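You operate a simulated robot arm through the tools that you are given. There is no shell and no other tool. Be economical: measure what you need, move in short steps, check, and stop when the job is done.

You are at the controls of a simulated robot arm. One attempt, no reset.

JOB
Put things in order on the table. At the end: the grey strainer stands on top of the blue soup bowl; the yellow cheese box stands where the yellow glass pad stood; the yellow glass pad stands where the grey strainer stood; the brown coffee mill stands on top of the clear lidless jar (marked "JAM"); whatever was shut is shut again. Leave all else as you found it, and nothing knocked over.

The check looks at the end state, three seconds after you hand in, the way a careful person would. Anything else that was tipped, shoved, dropped, spilled or broken makes it a failure.

ROBOT AND FRAMES
A 6-joint arm with a two-finger parallel gripper, fixed in place. Base frame: the origin is at the foot of the arm, x ahead of it, y to its left, z up; the work surface is at about z = 0. Lengths are in mm, angles in degrees, forces in N, time in s.
With the tool pointing down near the work surface it reaches from about 140 to 580 mm from the base axis. Its first joint turns from -66.0 to 66.0 degrees. Payload 2.1 kg.
The tool frame sits at the grasp point between the pads (the TCP): z along the fingers, y along the line on which they close. The tips reach 30 mm beyond it. The gripper opens to 94 mm. The fingers are 28 mm wide and 10 mm thick; the gripper's body (50 by 96 mm) begins 55 mm behind the TCP.
Orientation is that of the tool frame in the base frame, as a unit quaternion [x, y, z, w]. With the fingers straight down and closing along the base's y, the tool's x points along the base's -x, its y along +y and its z along -z.

CONTROLS
- The arm moves only by the tool play_rows. Its argument "series" is a list of rows, each an object of numbers (a shift or turn left out is 0, a gripper value left out holds the last): "x", "y", "z": the shift along the base's x, y, z in mm; "wx", "wy", "wz": the turn, a rotation vector about the base's x, y, z in degrees. In form: [{"x": .., "y": .., "z": .., "wx": .., "wy": .., "wz": ..}, ...]. A call has 1 to 10 rows; each row is the pose to reach, as a shift and turn from the pose commanded when the call began. "gripper" is the finger opening in mm, from 0 to 94, set as the call begins (left out, the last holds). Rows are played at 5 a second. More than 50 mm and 8.6 degrees between two rows, or a gripper value outside its range, and nothing of the call is played. Where a pose cannot be reached the arm comes as near as it can. A force on the tool above 40 N (or 10 N above the force at the start of the call, whichever is more), or a blocked arm, ends the call early, and 0.2 s more pass. The fingers move at their own pace (about 72 mm/s each) and stop on an object; they squeeze with about 36 N. The grip force told is the motor's: it shows also when the fingers shut on nothing. Time passes only in rows, and 0.2 s behind the last, so rows that repeat a pose let the fingers close. The reply holds the time, the measured pose of the TCP, the force on the tool along the base axes, the opening and the grip force, in the units named above and with some noise.
- Cameras (640 x 400 px; columns grow to the right, rows downward): "scene" is fixed at [58.5, -373.3, 496.9]; the picture's right is [0.80, -0.60, 0.00], its down [-0.34, -0.46, -0.82] and it looks along [0.49, 0.66, -0.57] (base axes); focal length 214 px, centre (320, 200). "wrist" rides on the gripper at [-37, 0, -58] in the tool frame; the picture's right is [0.00, -1.00, 0.00], its down [0.97, 0.00, -0.24] and it looks along [0.24, 0.00, 0.97] (tool axes); focal length 218 px, centre (320, 200). There is no depth. A picture from a camera that has moved, and an enlarged one, comes with that camera's place and axes in the base frame and with its lens. The place of the scene camera against the robot may be out by one fixed shift of up to 25 mm in any direction.
- camera(camera): a new picture of that camera. It takes no simulated time.
- inspect(camera, box): a new picture of the part [left, top, right, bottom] of that camera's present view, enlarged. It takes no simulated time.
- job_done(): hands the job in; it is judged then, once.

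Go step by step. Nothing tells you positions but the pictures and the camera data: compare them with the known pose of the tool, close in by small moves and look again before you grip or let go. The budget is 120 turns and 84 pictures, counting those below and the enlarged ones. Unless the task says otherwise, let go and move clear before handing in, and close with one line.

The tools are called after ">>>" as name(argument=value, ...) on one line, values as JSON. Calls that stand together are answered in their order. play_rows: Moves the arm, as the interface text tells. Its arguments: {"type":"object","properties":{"series":{"type":"array"},"gripper":{"type":"number"}},"required":["series"]} The other tools are called the same way: camera (camera) takes a picture; inspect (camera, box) takes an enlarged picture of a part of a camera's view; job_done () hands the job in.

At the start:

```text
time_s: 0.0
tcp_pos: [307.2, -97.1, 367.2]
tool_rot: [-0.001, 1.0, -0.001, 0.0]
wrist_force: [-0.6, -1.2, -0.3]
opening: 94.2
grip_force: 0.0
```

scene: 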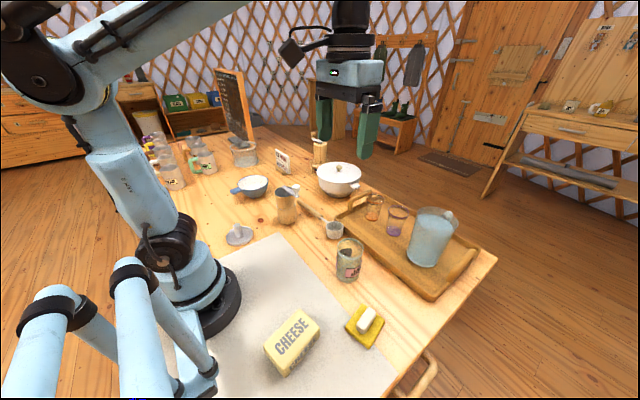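
wrist: 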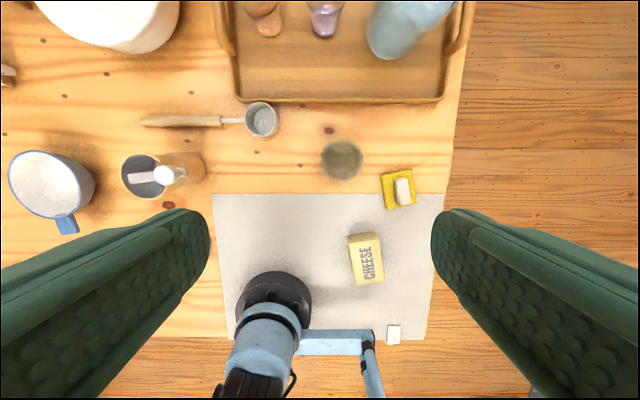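

I see the table with a cheese box, a yellow pad with something on it, a jar, a coffee mill, a blue bowl and a strainer or ladle. I'll enlarge the pictures before working out positions.

>>> inspect(camera="scene", box=[140, 120, 300, 250])

>>> inspect(camera="scene", box=[260, 140, 500, 300])

>>> inspect(camera="scene", box=[240, 230, 420, 390])

>>> inspect(camera="wrist", box=[0, 80, 280, 260])

>>> inspect(camera="wrist", box=[220, 80, 460, 350])

```text
3.08 times, centred on (220, 185) of scene
camera zoom: at [58.5, -373.3, 496.9], right [0.8, -0.6, 0.0], down [-0.34, -0.46, -0.82], along [0.49, 0.66, -0.57], focal length 660 px, centre (628, 246)
```

zoom: 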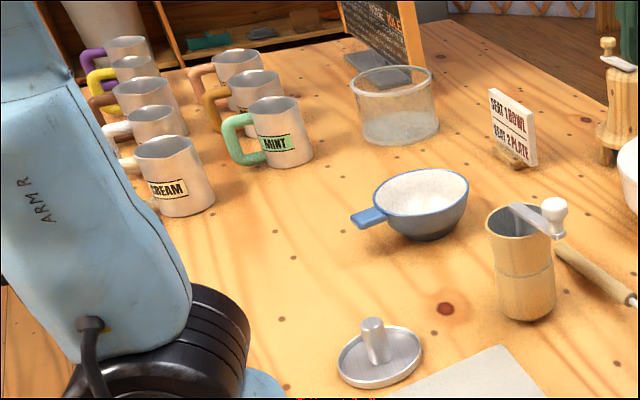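

```text
2.50 times, centred on (380, 220) of scene
camera zoom: at [58.5, -373.3, 496.9], right [0.8, -0.6, 0.0], down [-0.34, -0.46, -0.82], along [0.49, 0.66, -0.57], focal length 536 px, centre (170, 150)
```

zoom: 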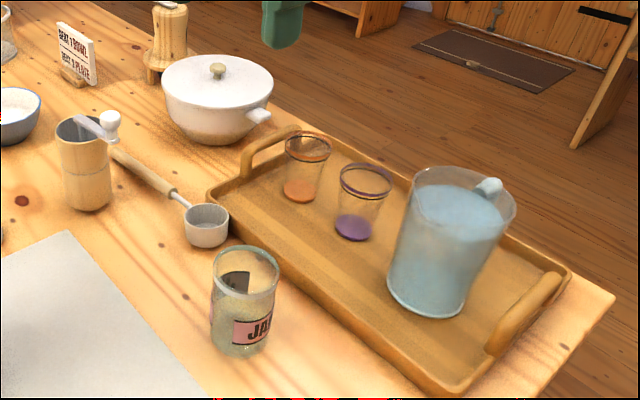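

```text
2.50 times, centred on (330, 310) of scene
camera zoom: at [58.5, -373.3, 496.9], right [0.8, -0.6, 0.0], down [-0.34, -0.46, -0.82], along [0.49, 0.66, -0.57], focal length 536 px, centre (295, -75)
```

zoom: 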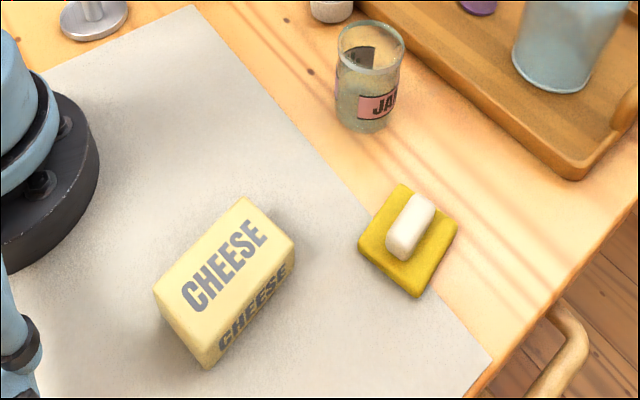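

```text
2.22 times, centred on (140, 170) of wrist
camera zoom: at [342.6, -97.4, 425.4], right [0.0, -1.0, 0.0], down [-0.97, 0.0, 0.24], along [-0.24, 0.0, -0.97], focal length 485 px, centre (720, 267)
```

zoom: 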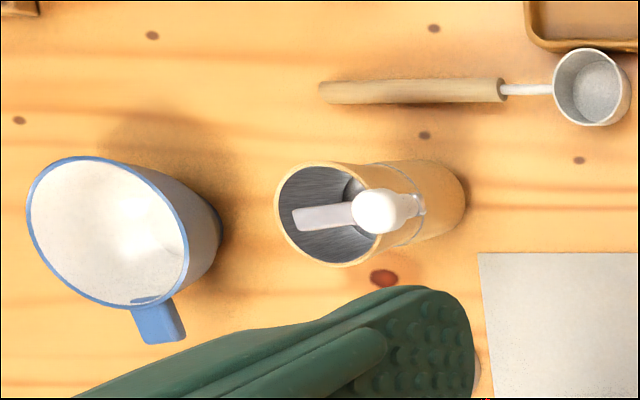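

```text
1.48 times, centred on (340, 215) of wrist
camera zoom: at [342.6, -97.4, 425.4], right [0.0, -1.0, 0.0], down [-0.97, 0.0, 0.24], along [-0.24, 0.0, -0.97], focal length 323 px, centre (290, 178)
```

zoom: 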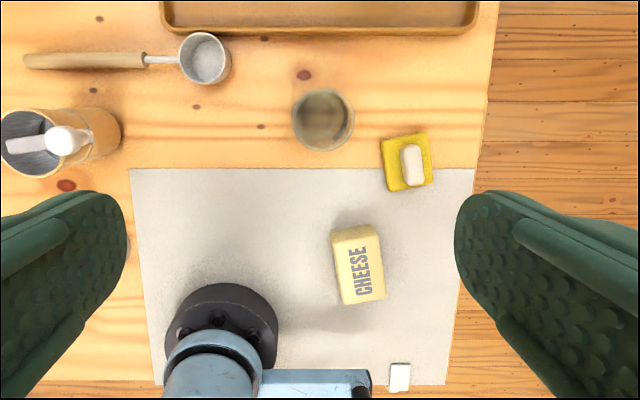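

The flat grey disc with a knob may be the strainer, but I want a closer look at the left side before deciding. I'll move the wrist camera above it.

>>> play_rows(series=[{"x": -10, "y": 45}, {"x": -20, "y": 90}, {"x": -30, "y": 135}, {"x": -40, "y": 180}, {"x": -50, "y": 225}, {"x": -60, "y": 270}, {"x": -70, "y": 310}, {"x": -70, "y": 310}])

>>> camera(camera="wrist")

>>> camera(camera="scene")

```text
time_s: 1.8
tcp_pos: [234.3, 212.1, 365.0]
tool_rot: [0.0, 1.0, 0.0, 0.0]
wrist_force: [-0.9, 0.1, -0.2]
opening: 94.1
grip_force: 0.1
```

```text
76 pictures are left
camera wrist: at [271.6, 211.8, 423.9], right [0.0, -1.0, 0.0], down [-0.97, 0.0, 0.24], along [-0.24, 0.0, -0.97], focal length 218 px, centre (320, 200)
```

wrist: 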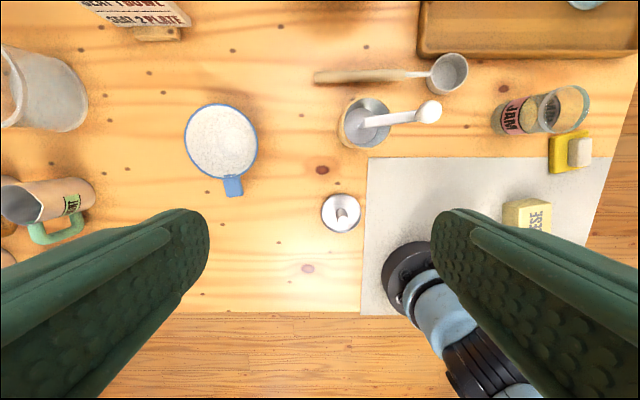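

```text
75 pictures are left
```

scene: 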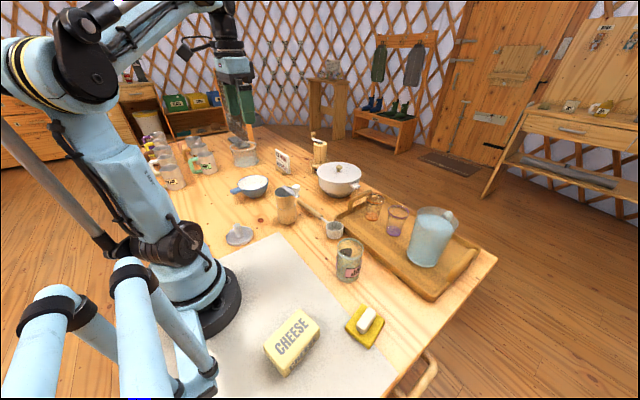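

>>> inspect(camera="wrist", box=[160, 40, 480, 240])

>>> inspect(camera="scene", box=[220, 120, 350, 210])

>>> inspect(camera="wrist", box=[300, 170, 380, 250])

```text
2.00 times, centred on (320, 140) of wrist
camera zoom: at [271.6, 211.8, 423.9], right [0.0, -1.0, 0.0], down [-0.97, 0.0, 0.24], along [-0.24, 0.0, -0.97], focal length 436 px, centre (320, 320)
```

zoom: 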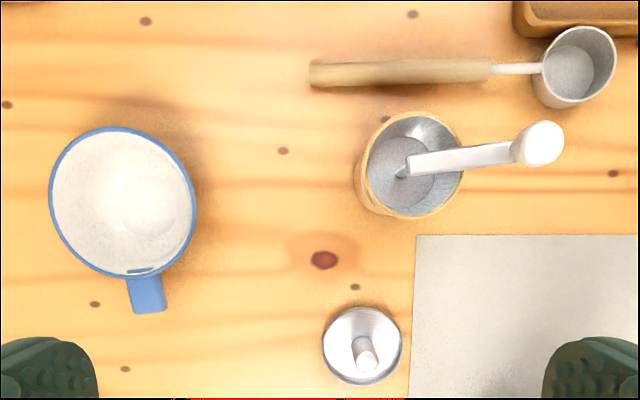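

```text
4.44 times, centred on (285, 165) of scene
camera zoom: at [58.5, -373.3, 496.9], right [0.8, -0.6, 0.0], down [-0.34, -0.46, -0.82], along [0.49, 0.66, -0.57], focal length 953 px, centre (476, 356)
```

zoom: 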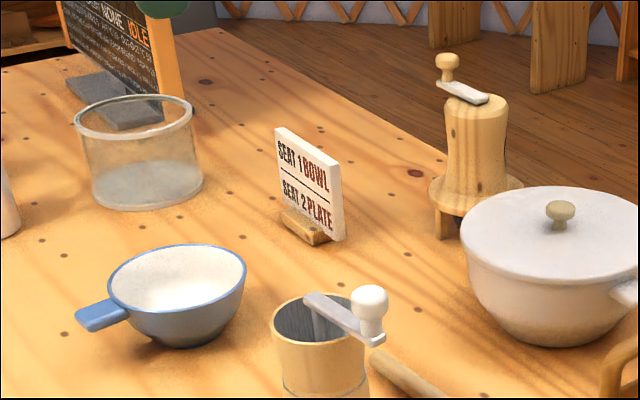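

```text
5.00 times, centred on (340, 210) of wrist
camera zoom: at [271.6, 211.8, 423.9], right [0.0, -1.0, 0.0], down [-0.97, 0.0, 0.24], along [-0.24, 0.0, -0.97], focal length 1091 px, centre (220, 150)
```

zoom: 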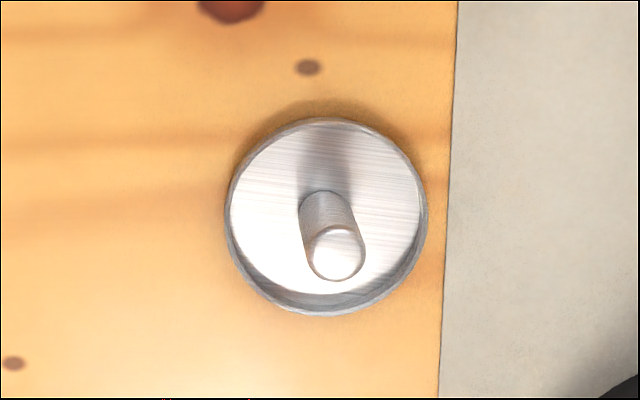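

The disc has an upturned rim and a knob, and there are two mills. I'll look closer at the scoop and the rear mill to settle which object is which.

>>> inspect(camera="scene", box=[300, 195, 370, 245])

>>> play_rows(series=[{"x": 40, "y": -20, "z": 0}, {"x": 80, "y": -40, "z": 0}, {"x": 120, "y": -60, "z": 0}, {"x": 150, "y": -90}, {"x": 180, "y": -120}, {"x": 180, "y": -120}])

>>> camera(camera="wrist")

```text
8.00 times, centred on (335, 220) of scene
camera zoom: at [58.5, -373.3, 496.9], right [0.8, -0.6, 0.0], down [-0.34, -0.46, -0.82], along [0.49, 0.66, -0.57], focal length 1716 px, centre (200, 40)
```

zoom: 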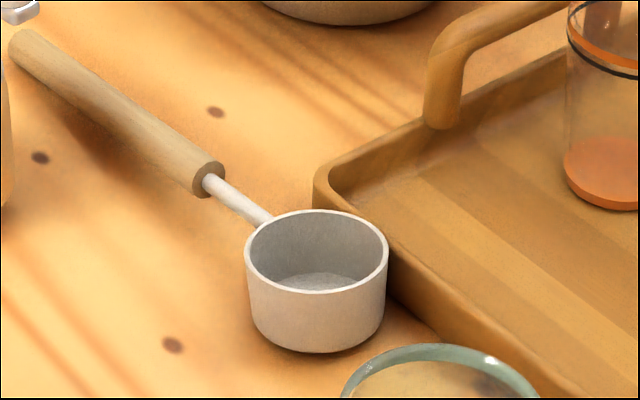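

```text
time_s: 3.2
tcp_pos: [413.8, 91.6, 367.1]
tool_rot: [0.0, 1.0, 0.001, 0.0]
wrist_force: [0.0, 0.2, 0.1]
opening: 94.0
grip_force: 0.0
```

```text
70 pictures are left
camera wrist: at [451.6, 91.1, 425.8], right [0.0, -1.0, 0.0], down [-0.97, 0.0, 0.24], along [-0.24, 0.0, -0.97], focal length 218 px, centre (320, 200)
```

wrist: 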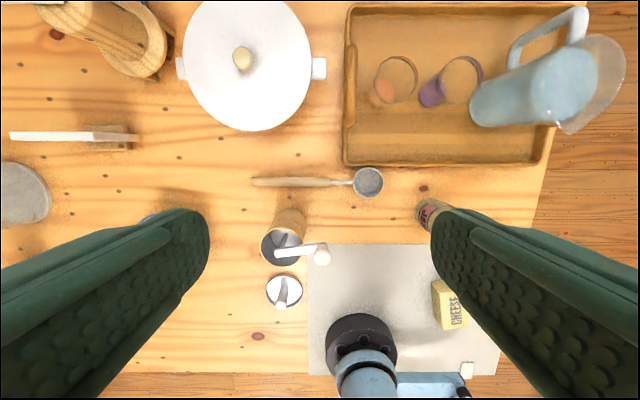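

The scoop is a solid cup, and the far mill on legs is out of reach, so the disc with the knob is the strainer and the near mill is the one to move. I put the strainer at about (141,171) with a knob about 50 tall, and the bowl at (279,373) with its rim at about 58. Next I move above the strainer.

>>> play_rows(series=[{"x": -46, "y": 13}, {"x": -92, "y": 26}, {"x": -138, "y": 39}, {"x": -184, "y": 52}, {"x": -230, "y": 65}, {"x": -276, "y": 78}, {"x": -276, "y": 78, "z": -48}, {"x": -276, "y": 78, "z": -96}, {"x": -276, "y": 78, "z": -144}, {"x": -276, "y": 78, "z": -190}], gripper=70)

>>> camera(camera="wrist")

```text
time_s: 5.4
tcp_pos: [137.3, 171.7, 178.5]
tool_rot: [0.001, 1.0, -0.001, 0.0]
wrist_force: [-0.7, 0.1, 0.1]
opening: 70.1
grip_force: 0.0
```

```text
69 pictures are left
camera wrist: at [174.9, 170.9, 235.9], right [0.0, -1.0, 0.0], down [-0.97, 0.0, 0.24], along [-0.24, 0.0, -0.97], focal length 218 px, centre (320, 200)
```

wrist: 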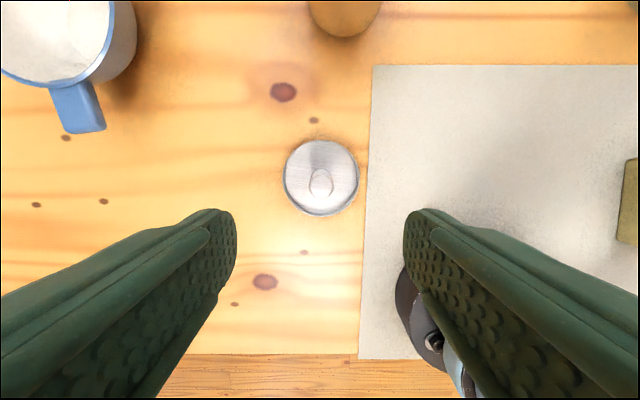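

The strainer is centred at about (143.5,170.7). I'll descend so the tips stop about 17 above the table, then look before closing on the knob.

>>> play_rows(series=[{"x": 6, "y": -1, "z": -45}, {"x": 6, "y": -1, "z": -90}, {"x": 6, "y": -1, "z": -115}, {"x": 6, "y": -1, "z": -130}, {"x": 6, "y": -1, "z": -130}], gripper=60)

>>> camera(camera="wrist")

>>> inspect(camera="scene", box=[190, 190, 290, 260])

```text
time_s: 6.6
tcp_pos: [145.5, 169.0, 46.3]
tool_rot: [0.0, 1.0, 0.0, 0.0]
wrist_force: [0.0, 0.8, 0.2]
opening: 60.0
grip_force: 0.2
```

```text
68 pictures are left
camera wrist: at [181.9, 168.7, 105.1], right [0.0, -1.0, 0.0], down [-0.97, 0.0, 0.24], along [-0.24, 0.0, -0.97], focal length 218 px, centre (320, 200)
```

wrist: 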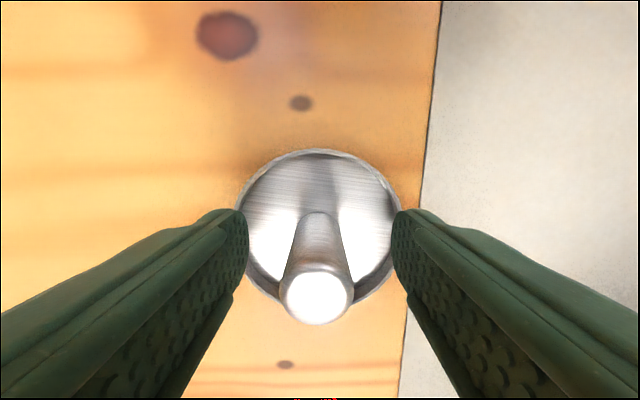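

```text
5.71 times, centred on (240, 225) of scene
camera zoom: at [58.5, -373.3, 496.9], right [0.8, -0.6, 0.0], down [-0.34, -0.46, -0.82], along [0.49, 0.66, -0.57], focal length 1226 px, centre (777, 57)
```

zoom: 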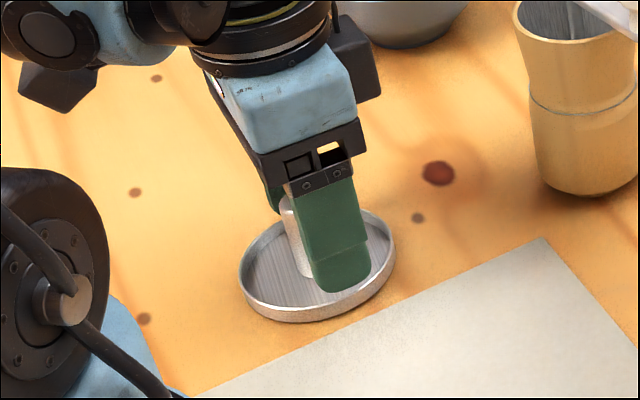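

The fingers straddle the knob well, so I close and lift a little.

>>> play_rows(series=[{}, {}, {}, {}, {}], gripper=0)

>>> play_rows(series=[{"z": 20}, {"z": 60}, {"z": 105}, {"z": 140}, {"z": 140}])

>>> camera(camera="wrist")

```text
time_s: 7.8
tcp_pos: [144.9, 169.0, 47.1]
tool_rot: [0.0, 1.0, 0.0, -0.001]
wrist_force: [-0.2, 0.2, -0.1]
opening: 20.5
grip_force: 36.0
```

```text
time_s: 9.0
tcp_pos: [144.9, 171.0, 185.4]
tool_rot: [0.0, 1.0, 0.0, 0.0]
wrist_force: [0.0, 0.3, -1.7]
opening: 20.9
grip_force: 35.8
```

```text
66 pictures are left
camera wrist: at [181.7, 169.5, 244.3], right [0.0, -1.0, 0.0], down [-0.97, 0.0, 0.24], along [-0.24, 0.0, -0.97], focal length 218 px, centre (320, 200)
```

wrist: 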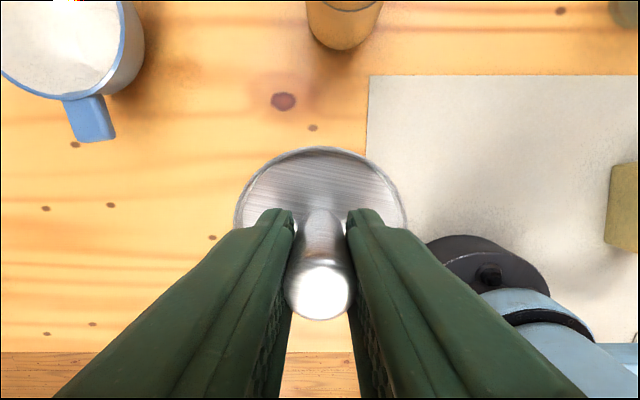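

The strainer is held level. I'll carry it above the bowl.

>>> play_rows(series=[{"x": 24, "y": 36}, {"x": 48, "y": 72}, {"x": 72, "y": 108}, {"x": 96, "y": 144}, {"x": 120, "y": 180}, {"x": 134, "y": 203}, {"x": 134, "y": 203, "z": -20}, {"x": 134, "y": 203, "z": -20}])

>>> camera(camera="wrist")

>>> inspect(camera="scene", box=[190, 110, 310, 210])

```text
time_s: 10.8
tcp_pos: [278.4, 373.3, 167.3]
tool_rot: [0.0, 1.0, 0.0, 0.0]
wrist_force: [0.2, -1.0, -0.4]
opening: 20.6
grip_force: 35.9
```

```text
65 pictures are left
camera wrist: at [315.7, 373.4, 224.6], right [0.0, -1.0, 0.0], down [-0.97, 0.0, 0.24], along [-0.24, 0.0, -0.97], focal length 218 px, centre (320, 200)
```

wrist: 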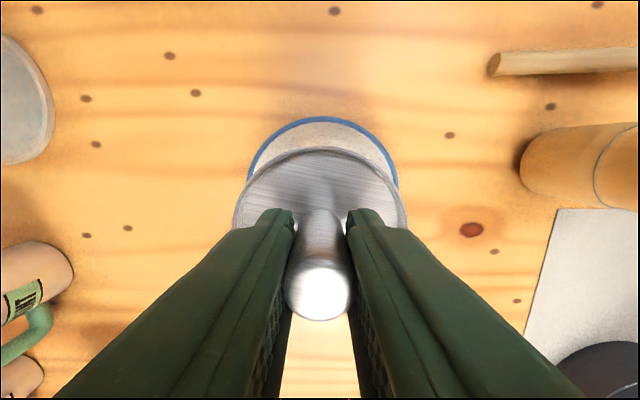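

```text
4.00 times, centred on (250, 160) of scene
camera zoom: at [58.5, -373.3, 496.9], right [0.8, -0.6, 0.0], down [-0.34, -0.46, -0.82], along [0.49, 0.66, -0.57], focal length 858 px, centre (600, 360)
```

zoom: 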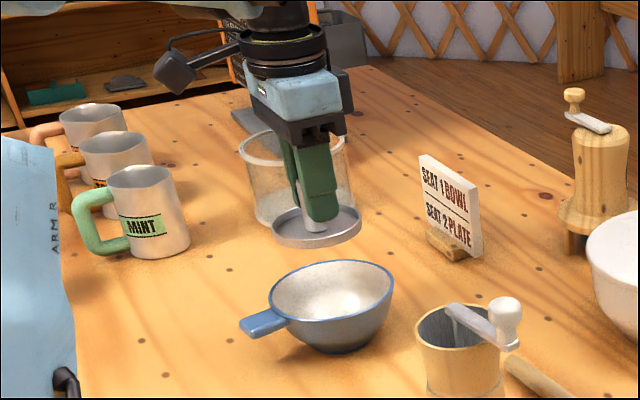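

The bowl is centred under the disc within about 2 mm. I'll descend in small steps and watch the force.

>>> play_rows(series=[{"y": -2, "z": -35}, {"y": -2, "z": -60}, {"y": -2, "z": -70}, {"y": -2, "z": -70}])

>>> play_rows(series=[{"z": -2}, {"z": -4}, {"z": -6}, {"z": -6}])

>>> inspect(camera="scene", box=[210, 140, 300, 210])

```text
time_s: 11.7
tcp_pos: [277.0, 371.4, 97.4]
tool_rot: [0.0, 1.0, 0.0, 0.0]
wrist_force: [0.0, 0.1, 10.7]
opening: 20.5
grip_force: 36.3
stopped in row 4: the force on the tool passed its limit (the readings are from after the stop); the commanded pose is now the measured one
```

```text
time_s: 12.1
tcp_pos: [277.0, 371.1, 98.2]
tool_rot: [0.0, 1.0, 0.0, 0.0]
wrist_force: [-0.5, -0.3, 10.7]
opening: 20.6
grip_force: 36.1
stopped in row 2: the force on the tool passed its limit (the readings are from after the stop); the commanded pose is now the measured one
```

```text
5.71 times, centred on (255, 175) of scene
camera zoom: at [58.5, -373.4, 496.8], right [0.8, -0.6, 0.0], down [-0.34, -0.46, -0.82], along [0.49, 0.66, -0.57], focal length 1226 px, centre (691, 343)
```

zoom: 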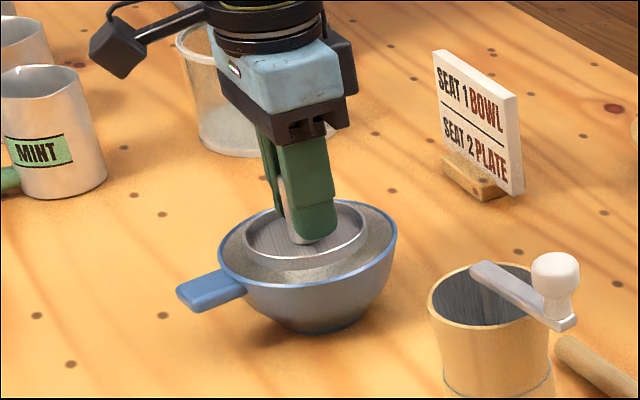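

The strainer rests in the bowl and the contact is felt. I release it and rise.

>>> play_rows(series=[{}, {}, {}], gripper=40)

>>> play_rows(series=[{"z": 10}, {"z": 45}, {"z": 90}, {"z": 135}, {"z": 180}, {"z": 180}])

>>> camera(camera="wrist")

>>> inspect(camera="scene", box=[210, 140, 300, 210])

```text
time_s: 12.9
tcp_pos: [277.6, 370.9, 99.4]
tool_rot: [0.0, 1.0, -0.001, -0.001]
wrist_force: [1.7, -5.9, 22.3]
opening: 36.7
grip_force: 0.0
```

```text
time_s: 14.3
tcp_pos: [278.7, 373.2, 276.1]
tool_rot: [-0.001, 1.0, -0.001, 0.0]
wrist_force: [0.1, 0.9, -0.9]
opening: 39.9
grip_force: 0.0
```

```text
62 pictures are left
camera wrist: at [315.6, 372.2, 333.5], right [0.0, -1.0, 0.0], down [-0.97, 0.0, 0.24], along [-0.24, 0.0, -0.97], focal length 218 px, centre (320, 200)
```

wrist: 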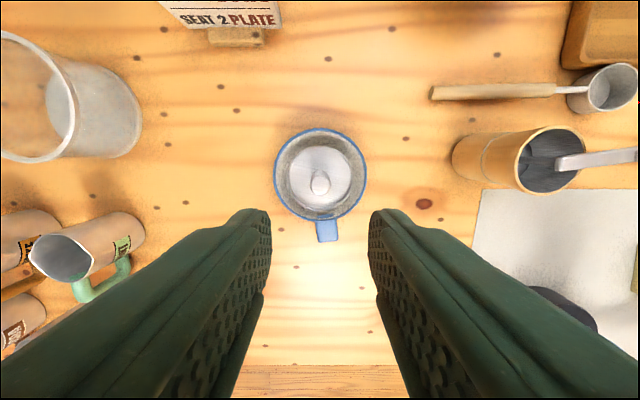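

```text
5.71 times, centred on (255, 175) of scene
camera zoom: at [58.5, -373.3, 496.9], right [0.8, -0.6, 0.0], down [-0.34, -0.46, -0.82], along [0.49, 0.66, -0.57], focal length 1226 px, centre (691, 343)
```

zoom: 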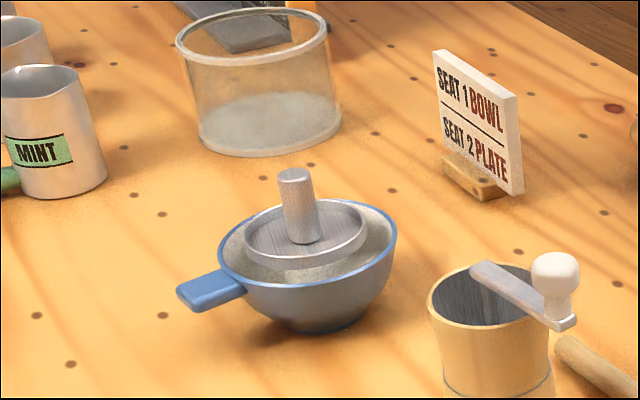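

The strainer stands level in the bowl. Next I go above the yellow pad, at about (259,-252), to study it.

>>> play_rows(series=[{"z": 40, "y": -25}, {"z": 60, "y": -70}, {"z": 60, "y": -118}, {"z": 60, "y": -166}, {"z": 60, "y": -214}, {"z": 60, "y": -262}, {"z": 60, "y": -310}, {"z": 60, "y": -358}, {"z": 60, "y": -406}, {"z": 60, "y": -450}], gripper=94)

>>> play_rows(series=[{"x": -6, "y": -40}, {"x": -12, "y": -80}, {"x": -18, "y": -120}, {"x": -20, "y": -160, "z": -20}, {"x": -20, "y": -174, "z": -60}, {"x": -20, "y": -174, "z": -100}, {"x": -20, "y": -174, "z": -130}, {"x": -20, "y": -174, "z": -130}])

>>> camera(camera="wrist")

```text
time_s: 16.5
tcp_pos: [277.5, -79.6, 338.7]
tool_rot: [0.0, 1.0, -0.001, 0.001]
wrist_force: [0.0, 0.7, -0.4]
opening: 94.2
grip_force: 0.0
```

```text
time_s: 18.3
tcp_pos: [257.5, -254.2, 209.1]
tool_rot: [0.0, 1.0, -0.001, 0.0]
wrist_force: [-0.1, 0.2, 0.5]
opening: 94.0
grip_force: 0.1
```

```text
60 pictures are left
camera wrist: at [295.5, -253.8, 266.7], right [0.0, -1.0, 0.0], down [-0.97, 0.0, 0.24], along [-0.24, 0.0, -0.97], focal length 218 px, centre (320, 200)
```

wrist: 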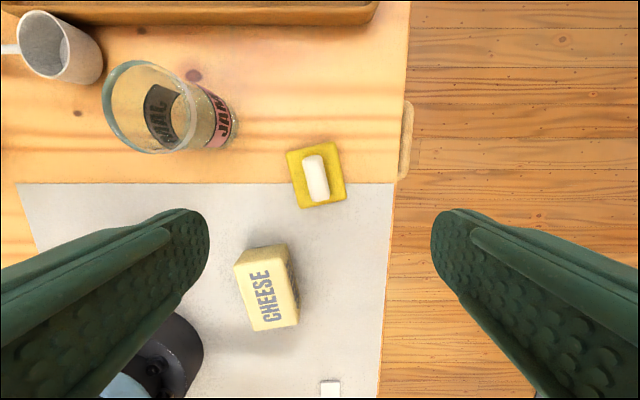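

>>> inspect(camera="wrist", box=[230, 130, 380, 350])

>>> inspect(camera="scene", box=[330, 290, 400, 360])

```text
1.82 times, centred on (305, 240) of wrist
camera zoom: at [295.5, -253.8, 266.7], right [0.0, -1.0, 0.0], down [-0.97, 0.0, 0.24], along [-0.24, 0.0, -0.97], focal length 397 px, centre (347, 127)
```

zoom: 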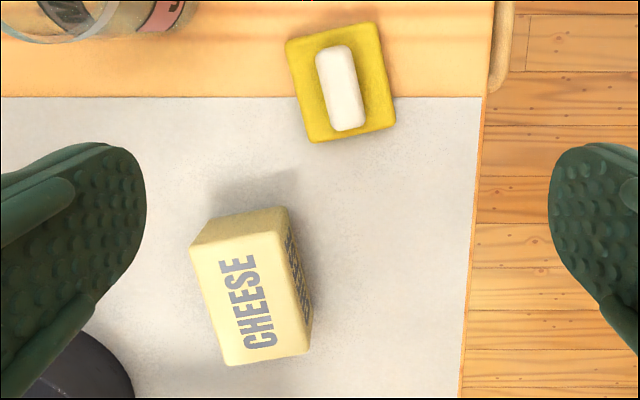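

```text
5.71 times, centred on (365, 325) of scene
camera zoom: at [58.5, -373.3, 496.9], right [0.8, -0.6, 0.0], down [-0.34, -0.46, -0.82], along [0.49, 0.66, -0.57], focal length 1226 px, centre (63, -514)
```

zoom: 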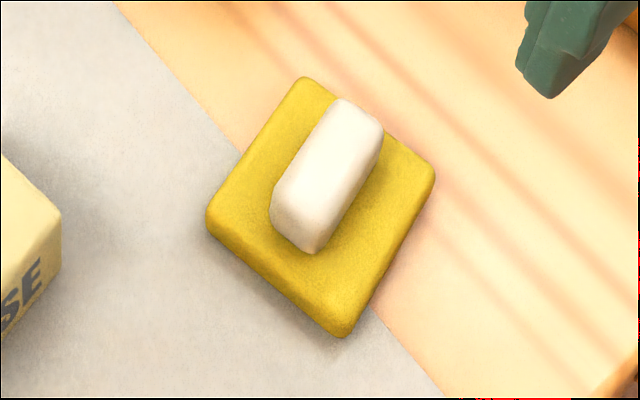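

The pad is about 60x65 and has a white bar handle turned about 14° from the x axis. Its centre is about (261.5,-250). I'll turn the tool to match and descend partway.

>>> play_rows(series=[{"x": 2, "y": 2, "z": -40, "wz": 7}, {"x": 4, "y": 4, "z": -80, "wz": 14}, {"x": 4, "y": 4, "z": -120, "wz": 14}, {"x": 4, "y": 4, "z": -145, "wz": 14}, {"x": 4, "y": 4, "z": -145, "wz": 14}], gripper=50)

>>> camera(camera="wrist")

>>> inspect(camera="scene", box=[320, 270, 410, 360])

```text
time_s: 19.5
tcp_pos: [261.2, -248.3, 62.2]
tool_rot: [-0.121, 0.993, -0.001, 0.0]
wrist_force: [0.1, 0.1, -0.6]
opening: 50.3
grip_force: 0.0
```

```text
57 pictures are left
camera wrist: at [297.4, -240.1, 120.3], right [0.24, -0.97, 0.0], down [-0.94, -0.24, 0.24], along [-0.23, -0.06, -0.97], focal length 218 px, centre (320, 200)
```

wrist: 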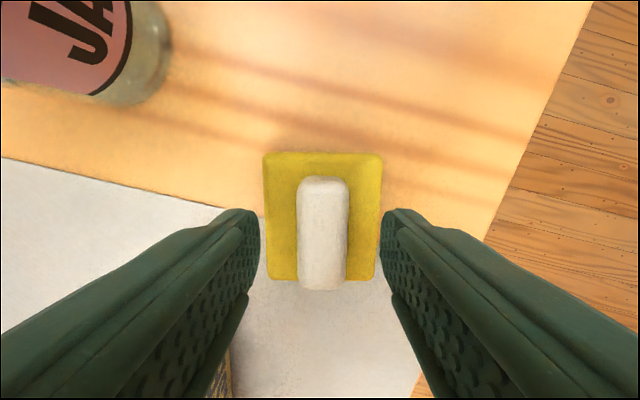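

```text
4.44 times, centred on (365, 315) of scene
camera zoom: at [58.5, -373.3, 496.9], right [0.8, -0.6, 0.0], down [-0.34, -0.46, -0.82], along [0.49, 0.66, -0.57], focal length 953 px, centre (120, -311)
```

zoom: 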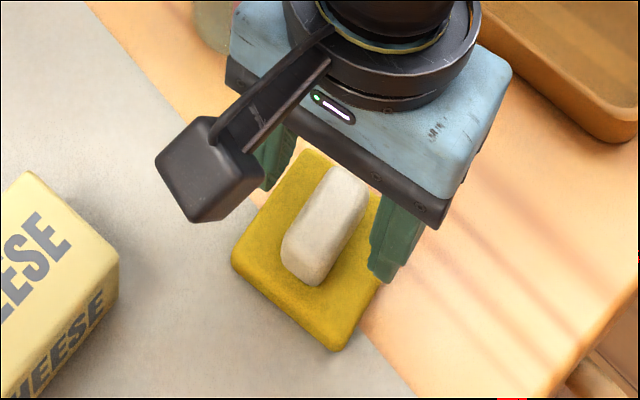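

The bar is aligned with the fingers and the pad centre is at about (262.5,-249). I lower to tips at 16, then close.

>>> play_rows(series=[{"x": 1, "z": -8}, {"x": 1, "z": -16}, {"x": 1, "z": -16}])

>>> play_rows(series=[{}, {}, {}, {}], gripper=0)

>>> play_rows(series=[{"z": 20}, {"z": 50}, {"z": 50}])

>>> inspect(camera="scene", box=[310, 250, 420, 360])

>>> camera(camera="wrist")

```text
time_s: 20.3
tcp_pos: [261.9, -249.0, 46.4]
tool_rot: [-0.122, 0.993, -0.001, 0.0]
wrist_force: [0.7, -0.3, -0.2]
opening: 49.9
grip_force: 0.1
```

```text
time_s: 21.3
tcp_pos: [262.5, -249.0, 46.8]
tool_rot: [-0.121, 0.993, 0.0, 0.0]
wrist_force: [0.1, 0.3, 0.4]
opening: 20.7
grip_force: 36.4
```

```text
time_s: 22.1
tcp_pos: [261.3, -251.6, 97.7]
tool_rot: [-0.122, 0.993, -0.001, 0.0]
wrist_force: [-0.1, -0.3, -0.1]
opening: 20.6
grip_force: 35.9
```

```text
3.64 times, centred on (365, 305) of scene
camera zoom: at [58.5, -373.3, 496.9], right [0.8, -0.6, 0.0], down [-0.34, -0.46, -0.82], along [0.49, 0.66, -0.57], focal length 780 px, centre (156, -182)
```

zoom: 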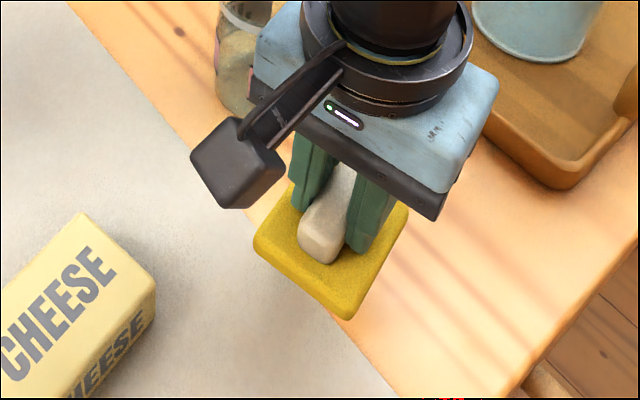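

```text
54 pictures are left
camera wrist: at [298.0, -241.1, 155.1], right [0.24, -0.97, 0.0], down [-0.94, -0.23, 0.24], along [-0.23, -0.06, -0.97], focal length 218 px, centre (320, 200)
```

wrist: 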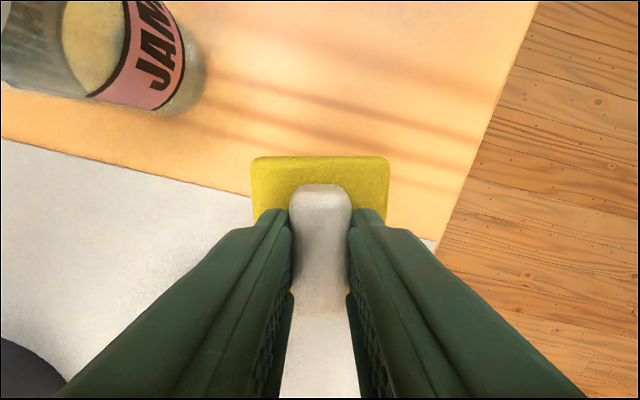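

The pad came up with its handle. I'll raise it and carry it around to the strainer's old spot, which I measured at about (144,170).

>>> play_rows(series=[{"z": 45}, {"z": 90}, {"z": 130, "y": 25}, {"z": 165, "y": 60}, {"z": 172, "y": 108}, {"z": 172, "y": 156}, {"z": 172, "y": 204}, {"z": 172, "y": 252}, {"z": 172, "y": 300}, {"z": 172, "y": 340}])

>>> play_rows(series=[{"x": -30, "y": 30}, {"x": -65, "y": 50}, {"x": -100, "y": 68}, {"x": -118, "y": 79}, {"x": -118, "y": 79, "z": -45}, {"x": -118, "y": 79, "z": -90}, {"x": -118, "y": 79, "z": -130}, {"x": -118, "y": 79, "z": -160}, {"x": -118, "y": 79, "z": -180}, {"x": -118, "y": 79, "z": -180}])

>>> camera(camera="wrist")

```text
time_s: 24.3
tcp_pos: [263.8, 93.2, 269.8]
tool_rot: [-0.122, 0.993, -0.001, 0.0]
wrist_force: [0.4, 0.1, -0.7]
opening: 20.7
grip_force: 35.9
```

```text
time_s: 26.5
tcp_pos: [145.8, 171.4, 88.9]
tool_rot: [-0.122, 0.993, -0.002, -0.001]
wrist_force: [0.4, -0.2, -0.8]
opening: 20.6
grip_force: 35.7
```

```text
53 pictures are left
camera wrist: at [181.9, 180.8, 146.6], right [0.24, -0.97, 0.0], down [-0.94, -0.23, 0.24], along [-0.23, -0.06, -0.97], focal length 218 px, centre (320, 200)
```

wrist: 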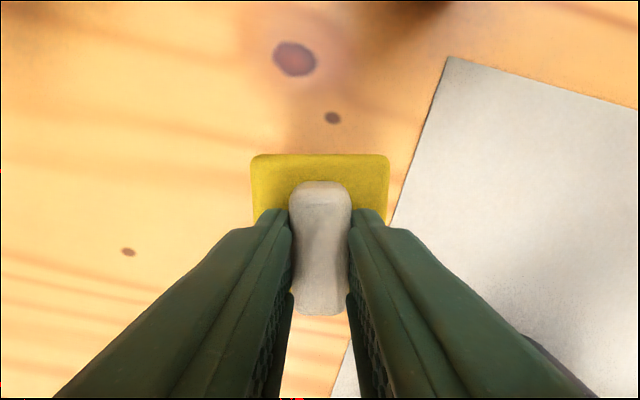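

The pad is over the strainer's old spot. I lower it to just above the grasp height and feel for contact.

>>> play_rows(series=[{"y": -1, "z": -20}, {"y": -1, "z": -34}, {"y": -1, "z": -39}, {"y": -1, "z": -41}, {"y": -1, "z": -42}, {"y": -1, "z": -42}])

>>> play_rows(series=[{}, {}, {}], gripper=36)

>>> play_rows(series=[{"z": 15}, {"z": 60}, {"z": 105}, {"z": 150}, {"z": 195}, {"z": 225}, {"z": 225}])

>>> camera(camera="wrist")

>>> camera(camera="scene")

```text
time_s: 27.9
tcp_pos: [144.9, 169.1, 47.7]
tool_rot: [-0.121, 0.993, -0.001, 0.0]
wrist_force: [-1.7, -0.6, 8.8]
opening: 20.8
grip_force: 36.1
```

```text
time_s: 28.7
tcp_pos: [145.2, 169.6, 47.7]
tool_rot: [-0.121, 0.993, -0.001, 0.0]
wrist_force: [0.4, 0.0, -0.4]
opening: 36.1
grip_force: 0.0
```

```text
time_s: 30.3
tcp_pos: [143.3, 169.3, 270.5]
tool_rot: [-0.122, 0.992, -0.001, 0.0]
wrist_force: [-1.1, 0.3, -0.3]
opening: 36.0
grip_force: 0.1
```

```text
52 pictures are left
camera wrist: at [180.8, 177.6, 328.6], right [0.24, -0.97, 0.0], down [-0.94, -0.23, 0.24], along [-0.23, -0.06, -0.97], focal length 218 px, centre (320, 200)
```

wrist: 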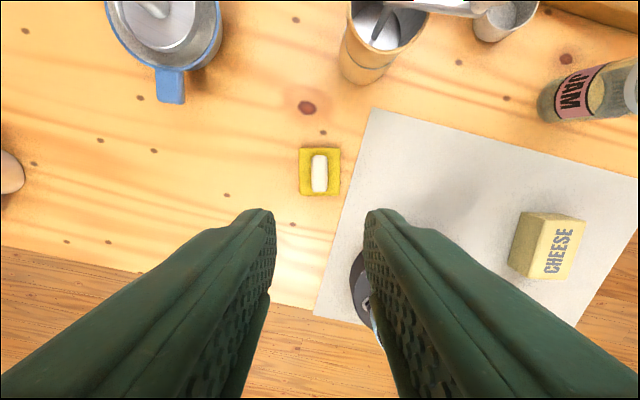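

```text
51 pictures are left
```

scene: 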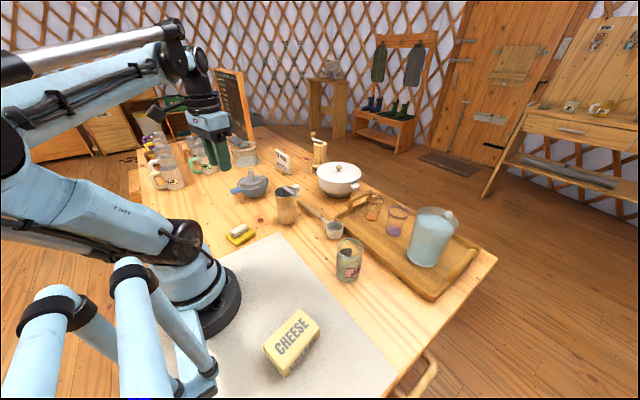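

The pad is placed. Next is the cheese box, about 93x57x38, centred at about (119,-190) and turned about 10.5°. I'll travel there high.

>>> play_rows(series=[{"x": 40, "y": -20}, {"x": 80, "y": -45}, {"x": 105, "y": -85}, {"x": 110, "y": -133}, {"x": 110, "y": -181}, {"x": 110, "y": -229}, {"x": 110, "y": -277}, {"x": 80, "y": -313}, {"x": 40, "y": -340}, {"x": 0, "y": -357, "wz": -3.5}], gripper=90)

>>> play_rows(series=[{"x": -15, "y": -3}, {"x": -25, "y": -3, "z": -30}, {"x": -25, "y": -3, "z": -70}, {"x": -25, "y": -3, "z": -100}, {"x": -25, "y": -3, "z": -100}])

>>> camera(camera="wrist")

```text
time_s: 32.5
tcp_pos: [144.0, -188.8, 270.2]
tool_rot: [-0.091, 0.996, 0.0, 0.0]
wrist_force: [0.2, -0.5, 0.5]
opening: 90.2
grip_force: 0.1
```

```text
time_s: 33.7
tcp_pos: [119.6, -190.9, 170.9]
tool_rot: [-0.092, 0.996, -0.001, 0.0]
wrist_force: [1.0, -0.7, -0.4]
opening: 89.7
grip_force: 0.1
```

```text
50 pictures are left
camera wrist: at [156.4, -183.9, 229.2], right [0.18, -0.98, 0.0], down [-0.95, -0.18, 0.24], along [-0.24, -0.05, -0.97], focal length 218 px, centre (320, 200)
```

wrist: 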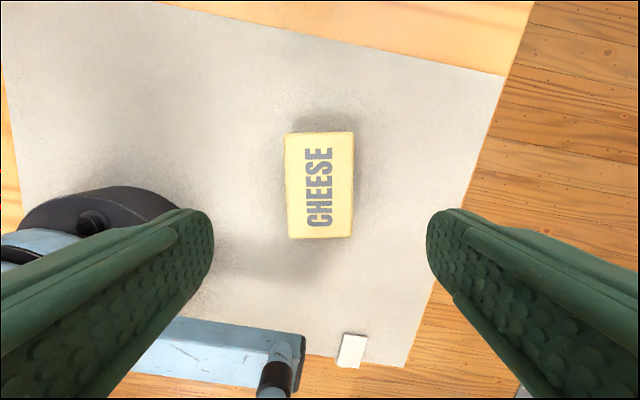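

The cheese lines up with the fingers, centred at about (122,-190.5). I descend and grip it.

>>> play_rows(series=[{"x": 2, "z": -45}, {"x": 2, "z": -90}, {"x": 2, "z": -120}, {"x": 2, "z": -132}, {"x": 2, "z": -132}], gripper=80)

>>> play_rows(series=[{}, {}, {}, {}], gripper=0)

>>> play_rows(series=[{"z": 30}, {"z": 75}, {"z": 120}, {"z": 120}])

>>> camera(camera="wrist")

```text
time_s: 34.9
tcp_pos: [121.6, -191.9, 41.0]
tool_rot: [-0.092, 0.996, 0.0, 0.0]
wrist_force: [0.6, -0.3, 0.5]
opening: 80.0
grip_force: 0.0
```

```text
time_s: 35.9
tcp_pos: [122.5, -191.9, 41.5]
tool_rot: [-0.091, 0.996, 0.0, 0.0]
wrist_force: [0.2, -0.6, 0.4]
opening: 63.9
grip_force: 36.5
```

```text
time_s: 36.9
tcp_pos: [120.9, -190.6, 159.5]
tool_rot: [-0.091, 0.996, -0.001, 0.001]
wrist_force: [0.8, 0.0, -2.5]
opening: 64.1
grip_force: 36.6
```

```text
49 pictures are left
camera wrist: at [157.8, -184.2, 217.2], right [0.18, -0.98, 0.0], down [-0.95, -0.18, 0.24], along [-0.24, -0.05, -0.97], focal length 218 px, centre (320, 200)
```

wrist: 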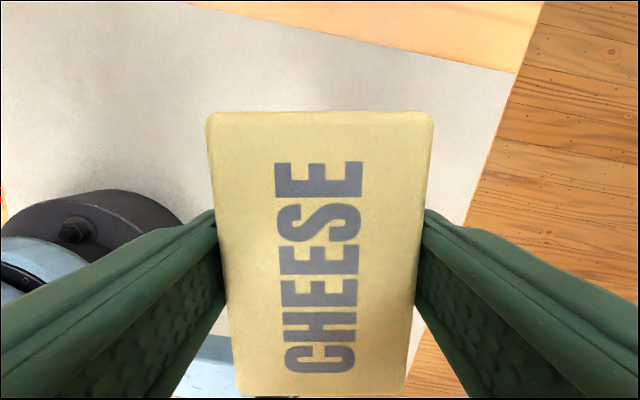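

The cheese is held about 3 mm off centre. I'll carry it over the pad's old spot, TCP target (266,-249).

>>> play_rows(series=[{"x": 36, "y": -15}, {"x": 72, "y": -30}, {"x": 108, "y": -44}, {"x": 144, "y": -58}, {"x": 144, "y": -58, "z": -40}, {"x": 144, "y": -58, "z": -70}, {"x": 144, "y": -58, "z": -70}])

>>> camera(camera="wrist")

>>> inspect(camera="scene", box=[300, 220, 430, 380])

```text
time_s: 38.5
tcp_pos: [265.9, -249.7, 89.2]
tool_rot: [-0.092, 0.996, -0.001, 0.0]
wrist_force: [0.3, -0.1, -1.8]
opening: 64.0
grip_force: 35.8
```

```text
48 pictures are left
camera wrist: at [302.5, -242.7, 147.3], right [0.18, -0.98, 0.0], down [-0.95, -0.18, 0.24], along [-0.24, -0.05, -0.97], focal length 218 px, centre (320, 200)
```

wrist: 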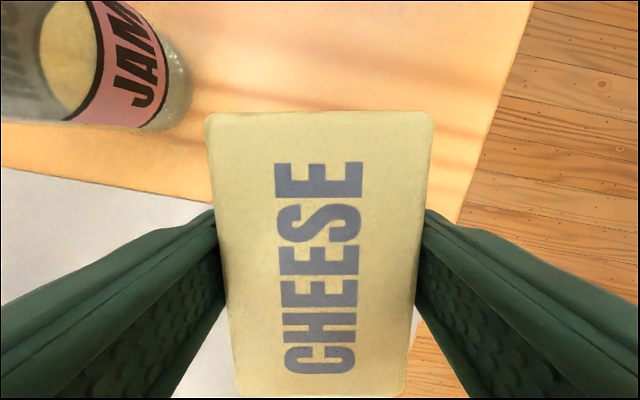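

```text
2.50 times, centred on (365, 300) of scene
camera zoom: at [58.5, -373.3, 496.8], right [0.8, -0.6, 0.0], down [-0.34, -0.46, -0.82], along [0.49, 0.66, -0.57], focal length 536 px, centre (208, -50)
```

zoom: 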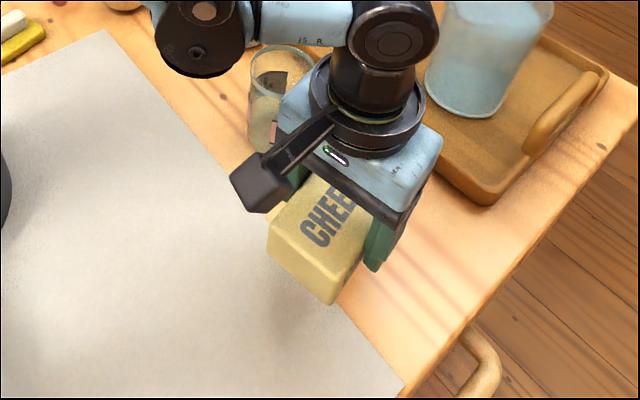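

There is clear space around it. I lower the cheese to the table and release it.

>>> play_rows(series=[{"y": 1, "z": -25}, {"y": 1, "z": -40}, {"y": 1, "z": -44}, {"y": 1, "z": -46}, {"y": 1, "z": -47}, {"y": 1, "z": -47}])

>>> play_rows(series=[{}, {}, {}], gripper=80)

>>> play_rows(series=[{"z": 15}, {"z": 60}, {"z": 105}, {"z": 150}, {"z": 195}, {"z": 225}, {"z": 225}])

>>> camera(camera="wrist")

```text
time_s: 39.9
tcp_pos: [266.1, -247.8, 43.3]
tool_rot: [-0.092, 0.996, -0.001, 0.0]
wrist_force: [-0.2, 0.0, -1.0]
opening: 64.2
grip_force: 35.7
```

```text
time_s: 40.7
tcp_pos: [267.4, -248.5, 42.2]
tool_rot: [-0.091, 0.996, 0.0, 0.0]
wrist_force: [-0.2, -0.1, 0.3]
opening: 79.9
grip_force: 0.1
```

```text
time_s: 42.3
tcp_pos: [265.3, -247.2, 268.4]
tool_rot: [-0.091, 0.996, 0.0, 0.0]
wrist_force: [0.3, 0.5, -0.1]
opening: 80.0
grip_force: 0.1
```

```text
46 pictures are left
camera wrist: at [301.9, -241.6, 326.7], right [0.18, -0.98, 0.0], down [-0.95, -0.18, 0.24], along [-0.24, -0.05, -0.97], focal length 218 px, centre (320, 200)
```

wrist: 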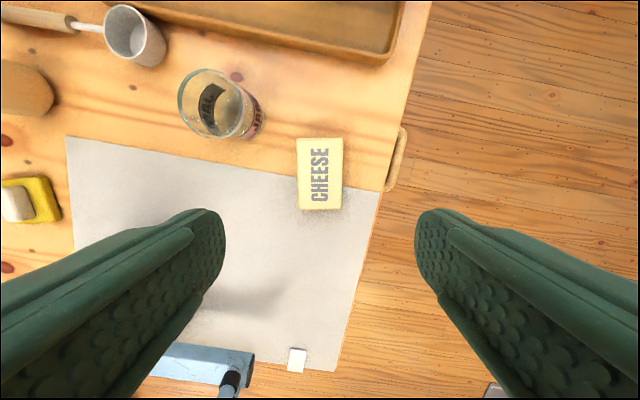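

The cheese is where the pad was. Next I measure the jar from above.

>>> play_rows(series=[{"x": 18, "y": 40, "wz": -5}, {"x": 36, "y": 80, "wz": -10.5}, {"x": 40, "y": 121, "wz": -10.5}, {"x": 40, "y": 121, "wz": -10.5}])

>>> camera(camera="wrist")

>>> inspect(camera="scene", box=[260, 170, 390, 300])

```text
time_s: 43.3
tcp_pos: [306.3, -126.8, 268.7]
tool_rot: [0.0, 1.0, -0.001, 0.0]
wrist_force: [0.5, -0.9, -0.4]
opening: 80.0
grip_force: 0.1
```

```text
45 pictures are left
camera wrist: at [344.6, -127.4, 326.7], right [0.0, -1.0, 0.0], down [-0.97, 0.0, 0.24], along [-0.24, 0.0, -0.97], focal length 218 px, centre (320, 200)
```

wrist: 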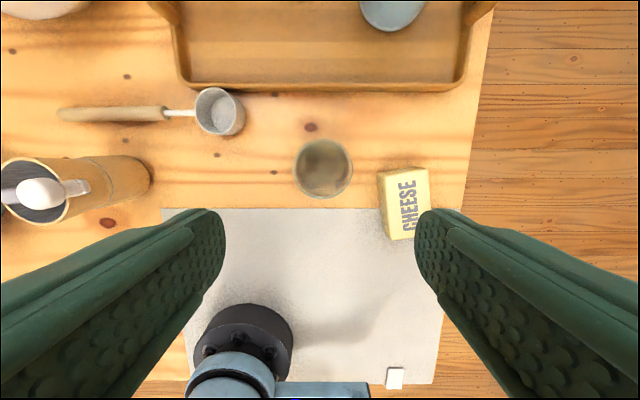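

```text
3.08 times, centred on (325, 235) of scene
camera zoom: at [58.5, -373.3, 496.9], right [0.8, -0.6, 0.0], down [-0.34, -0.46, -0.82], along [0.49, 0.66, -0.57], focal length 660 px, centre (305, 92)
```

zoom: 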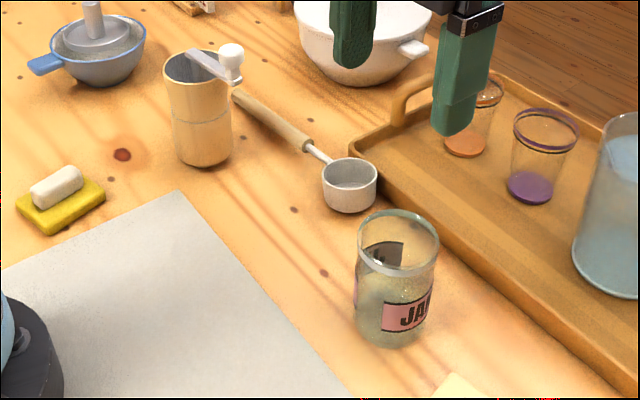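

The jar is at about (320.5,-130.5) with its rim at about z 99. I estimate the mill at (302,151) with its rim at about z 118 and the crank knob out toward -y, so I'll grip across x with the tool turned about 103°. I move there and check.

>>> play_rows(series=[{"y": 40, "wz": 8, "z": 5}, {"y": 80, "wz": 16, "z": 10}, {"y": 120, "wz": 24, "z": 10}, {"y": 160, "wz": 32, "z": 10}, {"y": 200, "wz": 40, "z": 10}, {"y": 240, "wz": 48, "z": 10}, {"y": 278, "wz": 56, "z": 10}, {"y": 278, "wz": 64, "z": 10, "x": -3}, {"y": 278, "wz": 72, "z": 10, "x": -3}, {"y": 278, "wz": 80, "z": 10, "x": -3}], gripper=94)

>>> play_rows(series=[{"wz": 8}, {"wz": 16}, {"wz": 23}, {"wz": 23}])

>>> camera(camera="wrist")

```text
time_s: 45.5
tcp_pos: [300.9, 151.4, 276.9]
tool_rot: [-0.644, 0.765, -0.001, 0.001]
wrist_force: [0.9, -0.9, 0.7]
opening: 94.0
grip_force: 0.1
```

```text
time_s: 46.5
tcp_pos: [300.9, 150.9, 278.2]
tool_rot: [0.783, -0.622, 0.001, -0.001]
wrist_force: [0.3, -1.0, -0.2]
opening: 93.9
grip_force: 0.0
```

```text
43 pictures are left
camera wrist: at [295.0, 186.3, 336.5], right [0.97, 0.23, 0.0], down [0.22, -0.95, 0.24], along [0.06, -0.23, -0.97], focal length 218 px, centre (320, 200)
```

wrist: 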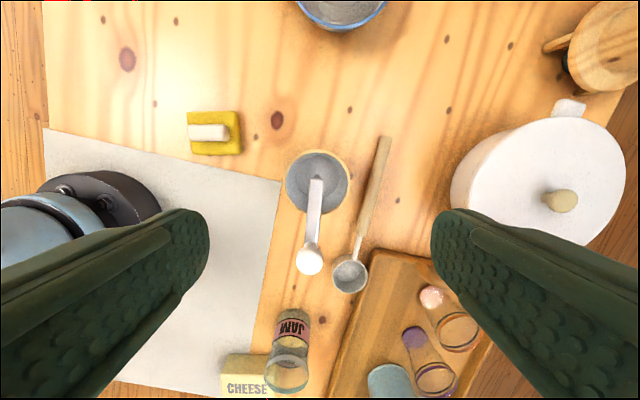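

The tool is turned and the mill sits centred at about (301.5,151.5), with the crank running between the fingers. I descend partway and check clearance.

>>> play_rows(series=[{"z": -45}, {"z": -90}, {"z": -125}, {"z": -125}])

>>> camera(camera="wrist")

>>> inspect(camera="scene", box=[230, 120, 360, 230])

```text
time_s: 47.5
tcp_pos: [302.5, 152.2, 154.3]
tool_rot: [0.782, -0.623, 0.0, -0.001]
wrist_force: [-0.6, 0.0, -0.4]
opening: 94.0
grip_force: 0.1
```

```text
42 pictures are left
camera wrist: at [294.8, 187.3, 212.2], right [0.97, 0.23, 0.0], down [0.22, -0.95, 0.24], along [0.06, -0.23, -0.97], focal length 218 px, centre (320, 200)
```

wrist: 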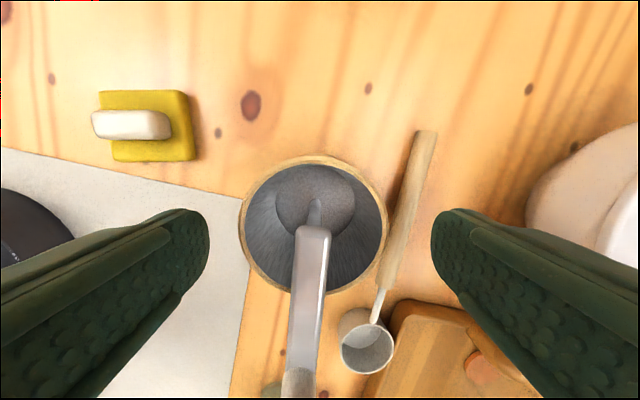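

```text
3.64 times, centred on (295, 175) of scene
camera zoom: at [58.5, -373.3, 496.9], right [0.8, -0.6, 0.0], down [-0.34, -0.46, -0.82], along [0.49, 0.66, -0.57], focal length 780 px, centre (411, 291)
```

zoom: 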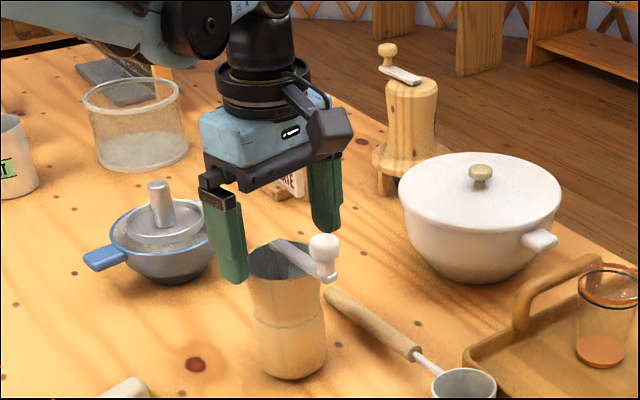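

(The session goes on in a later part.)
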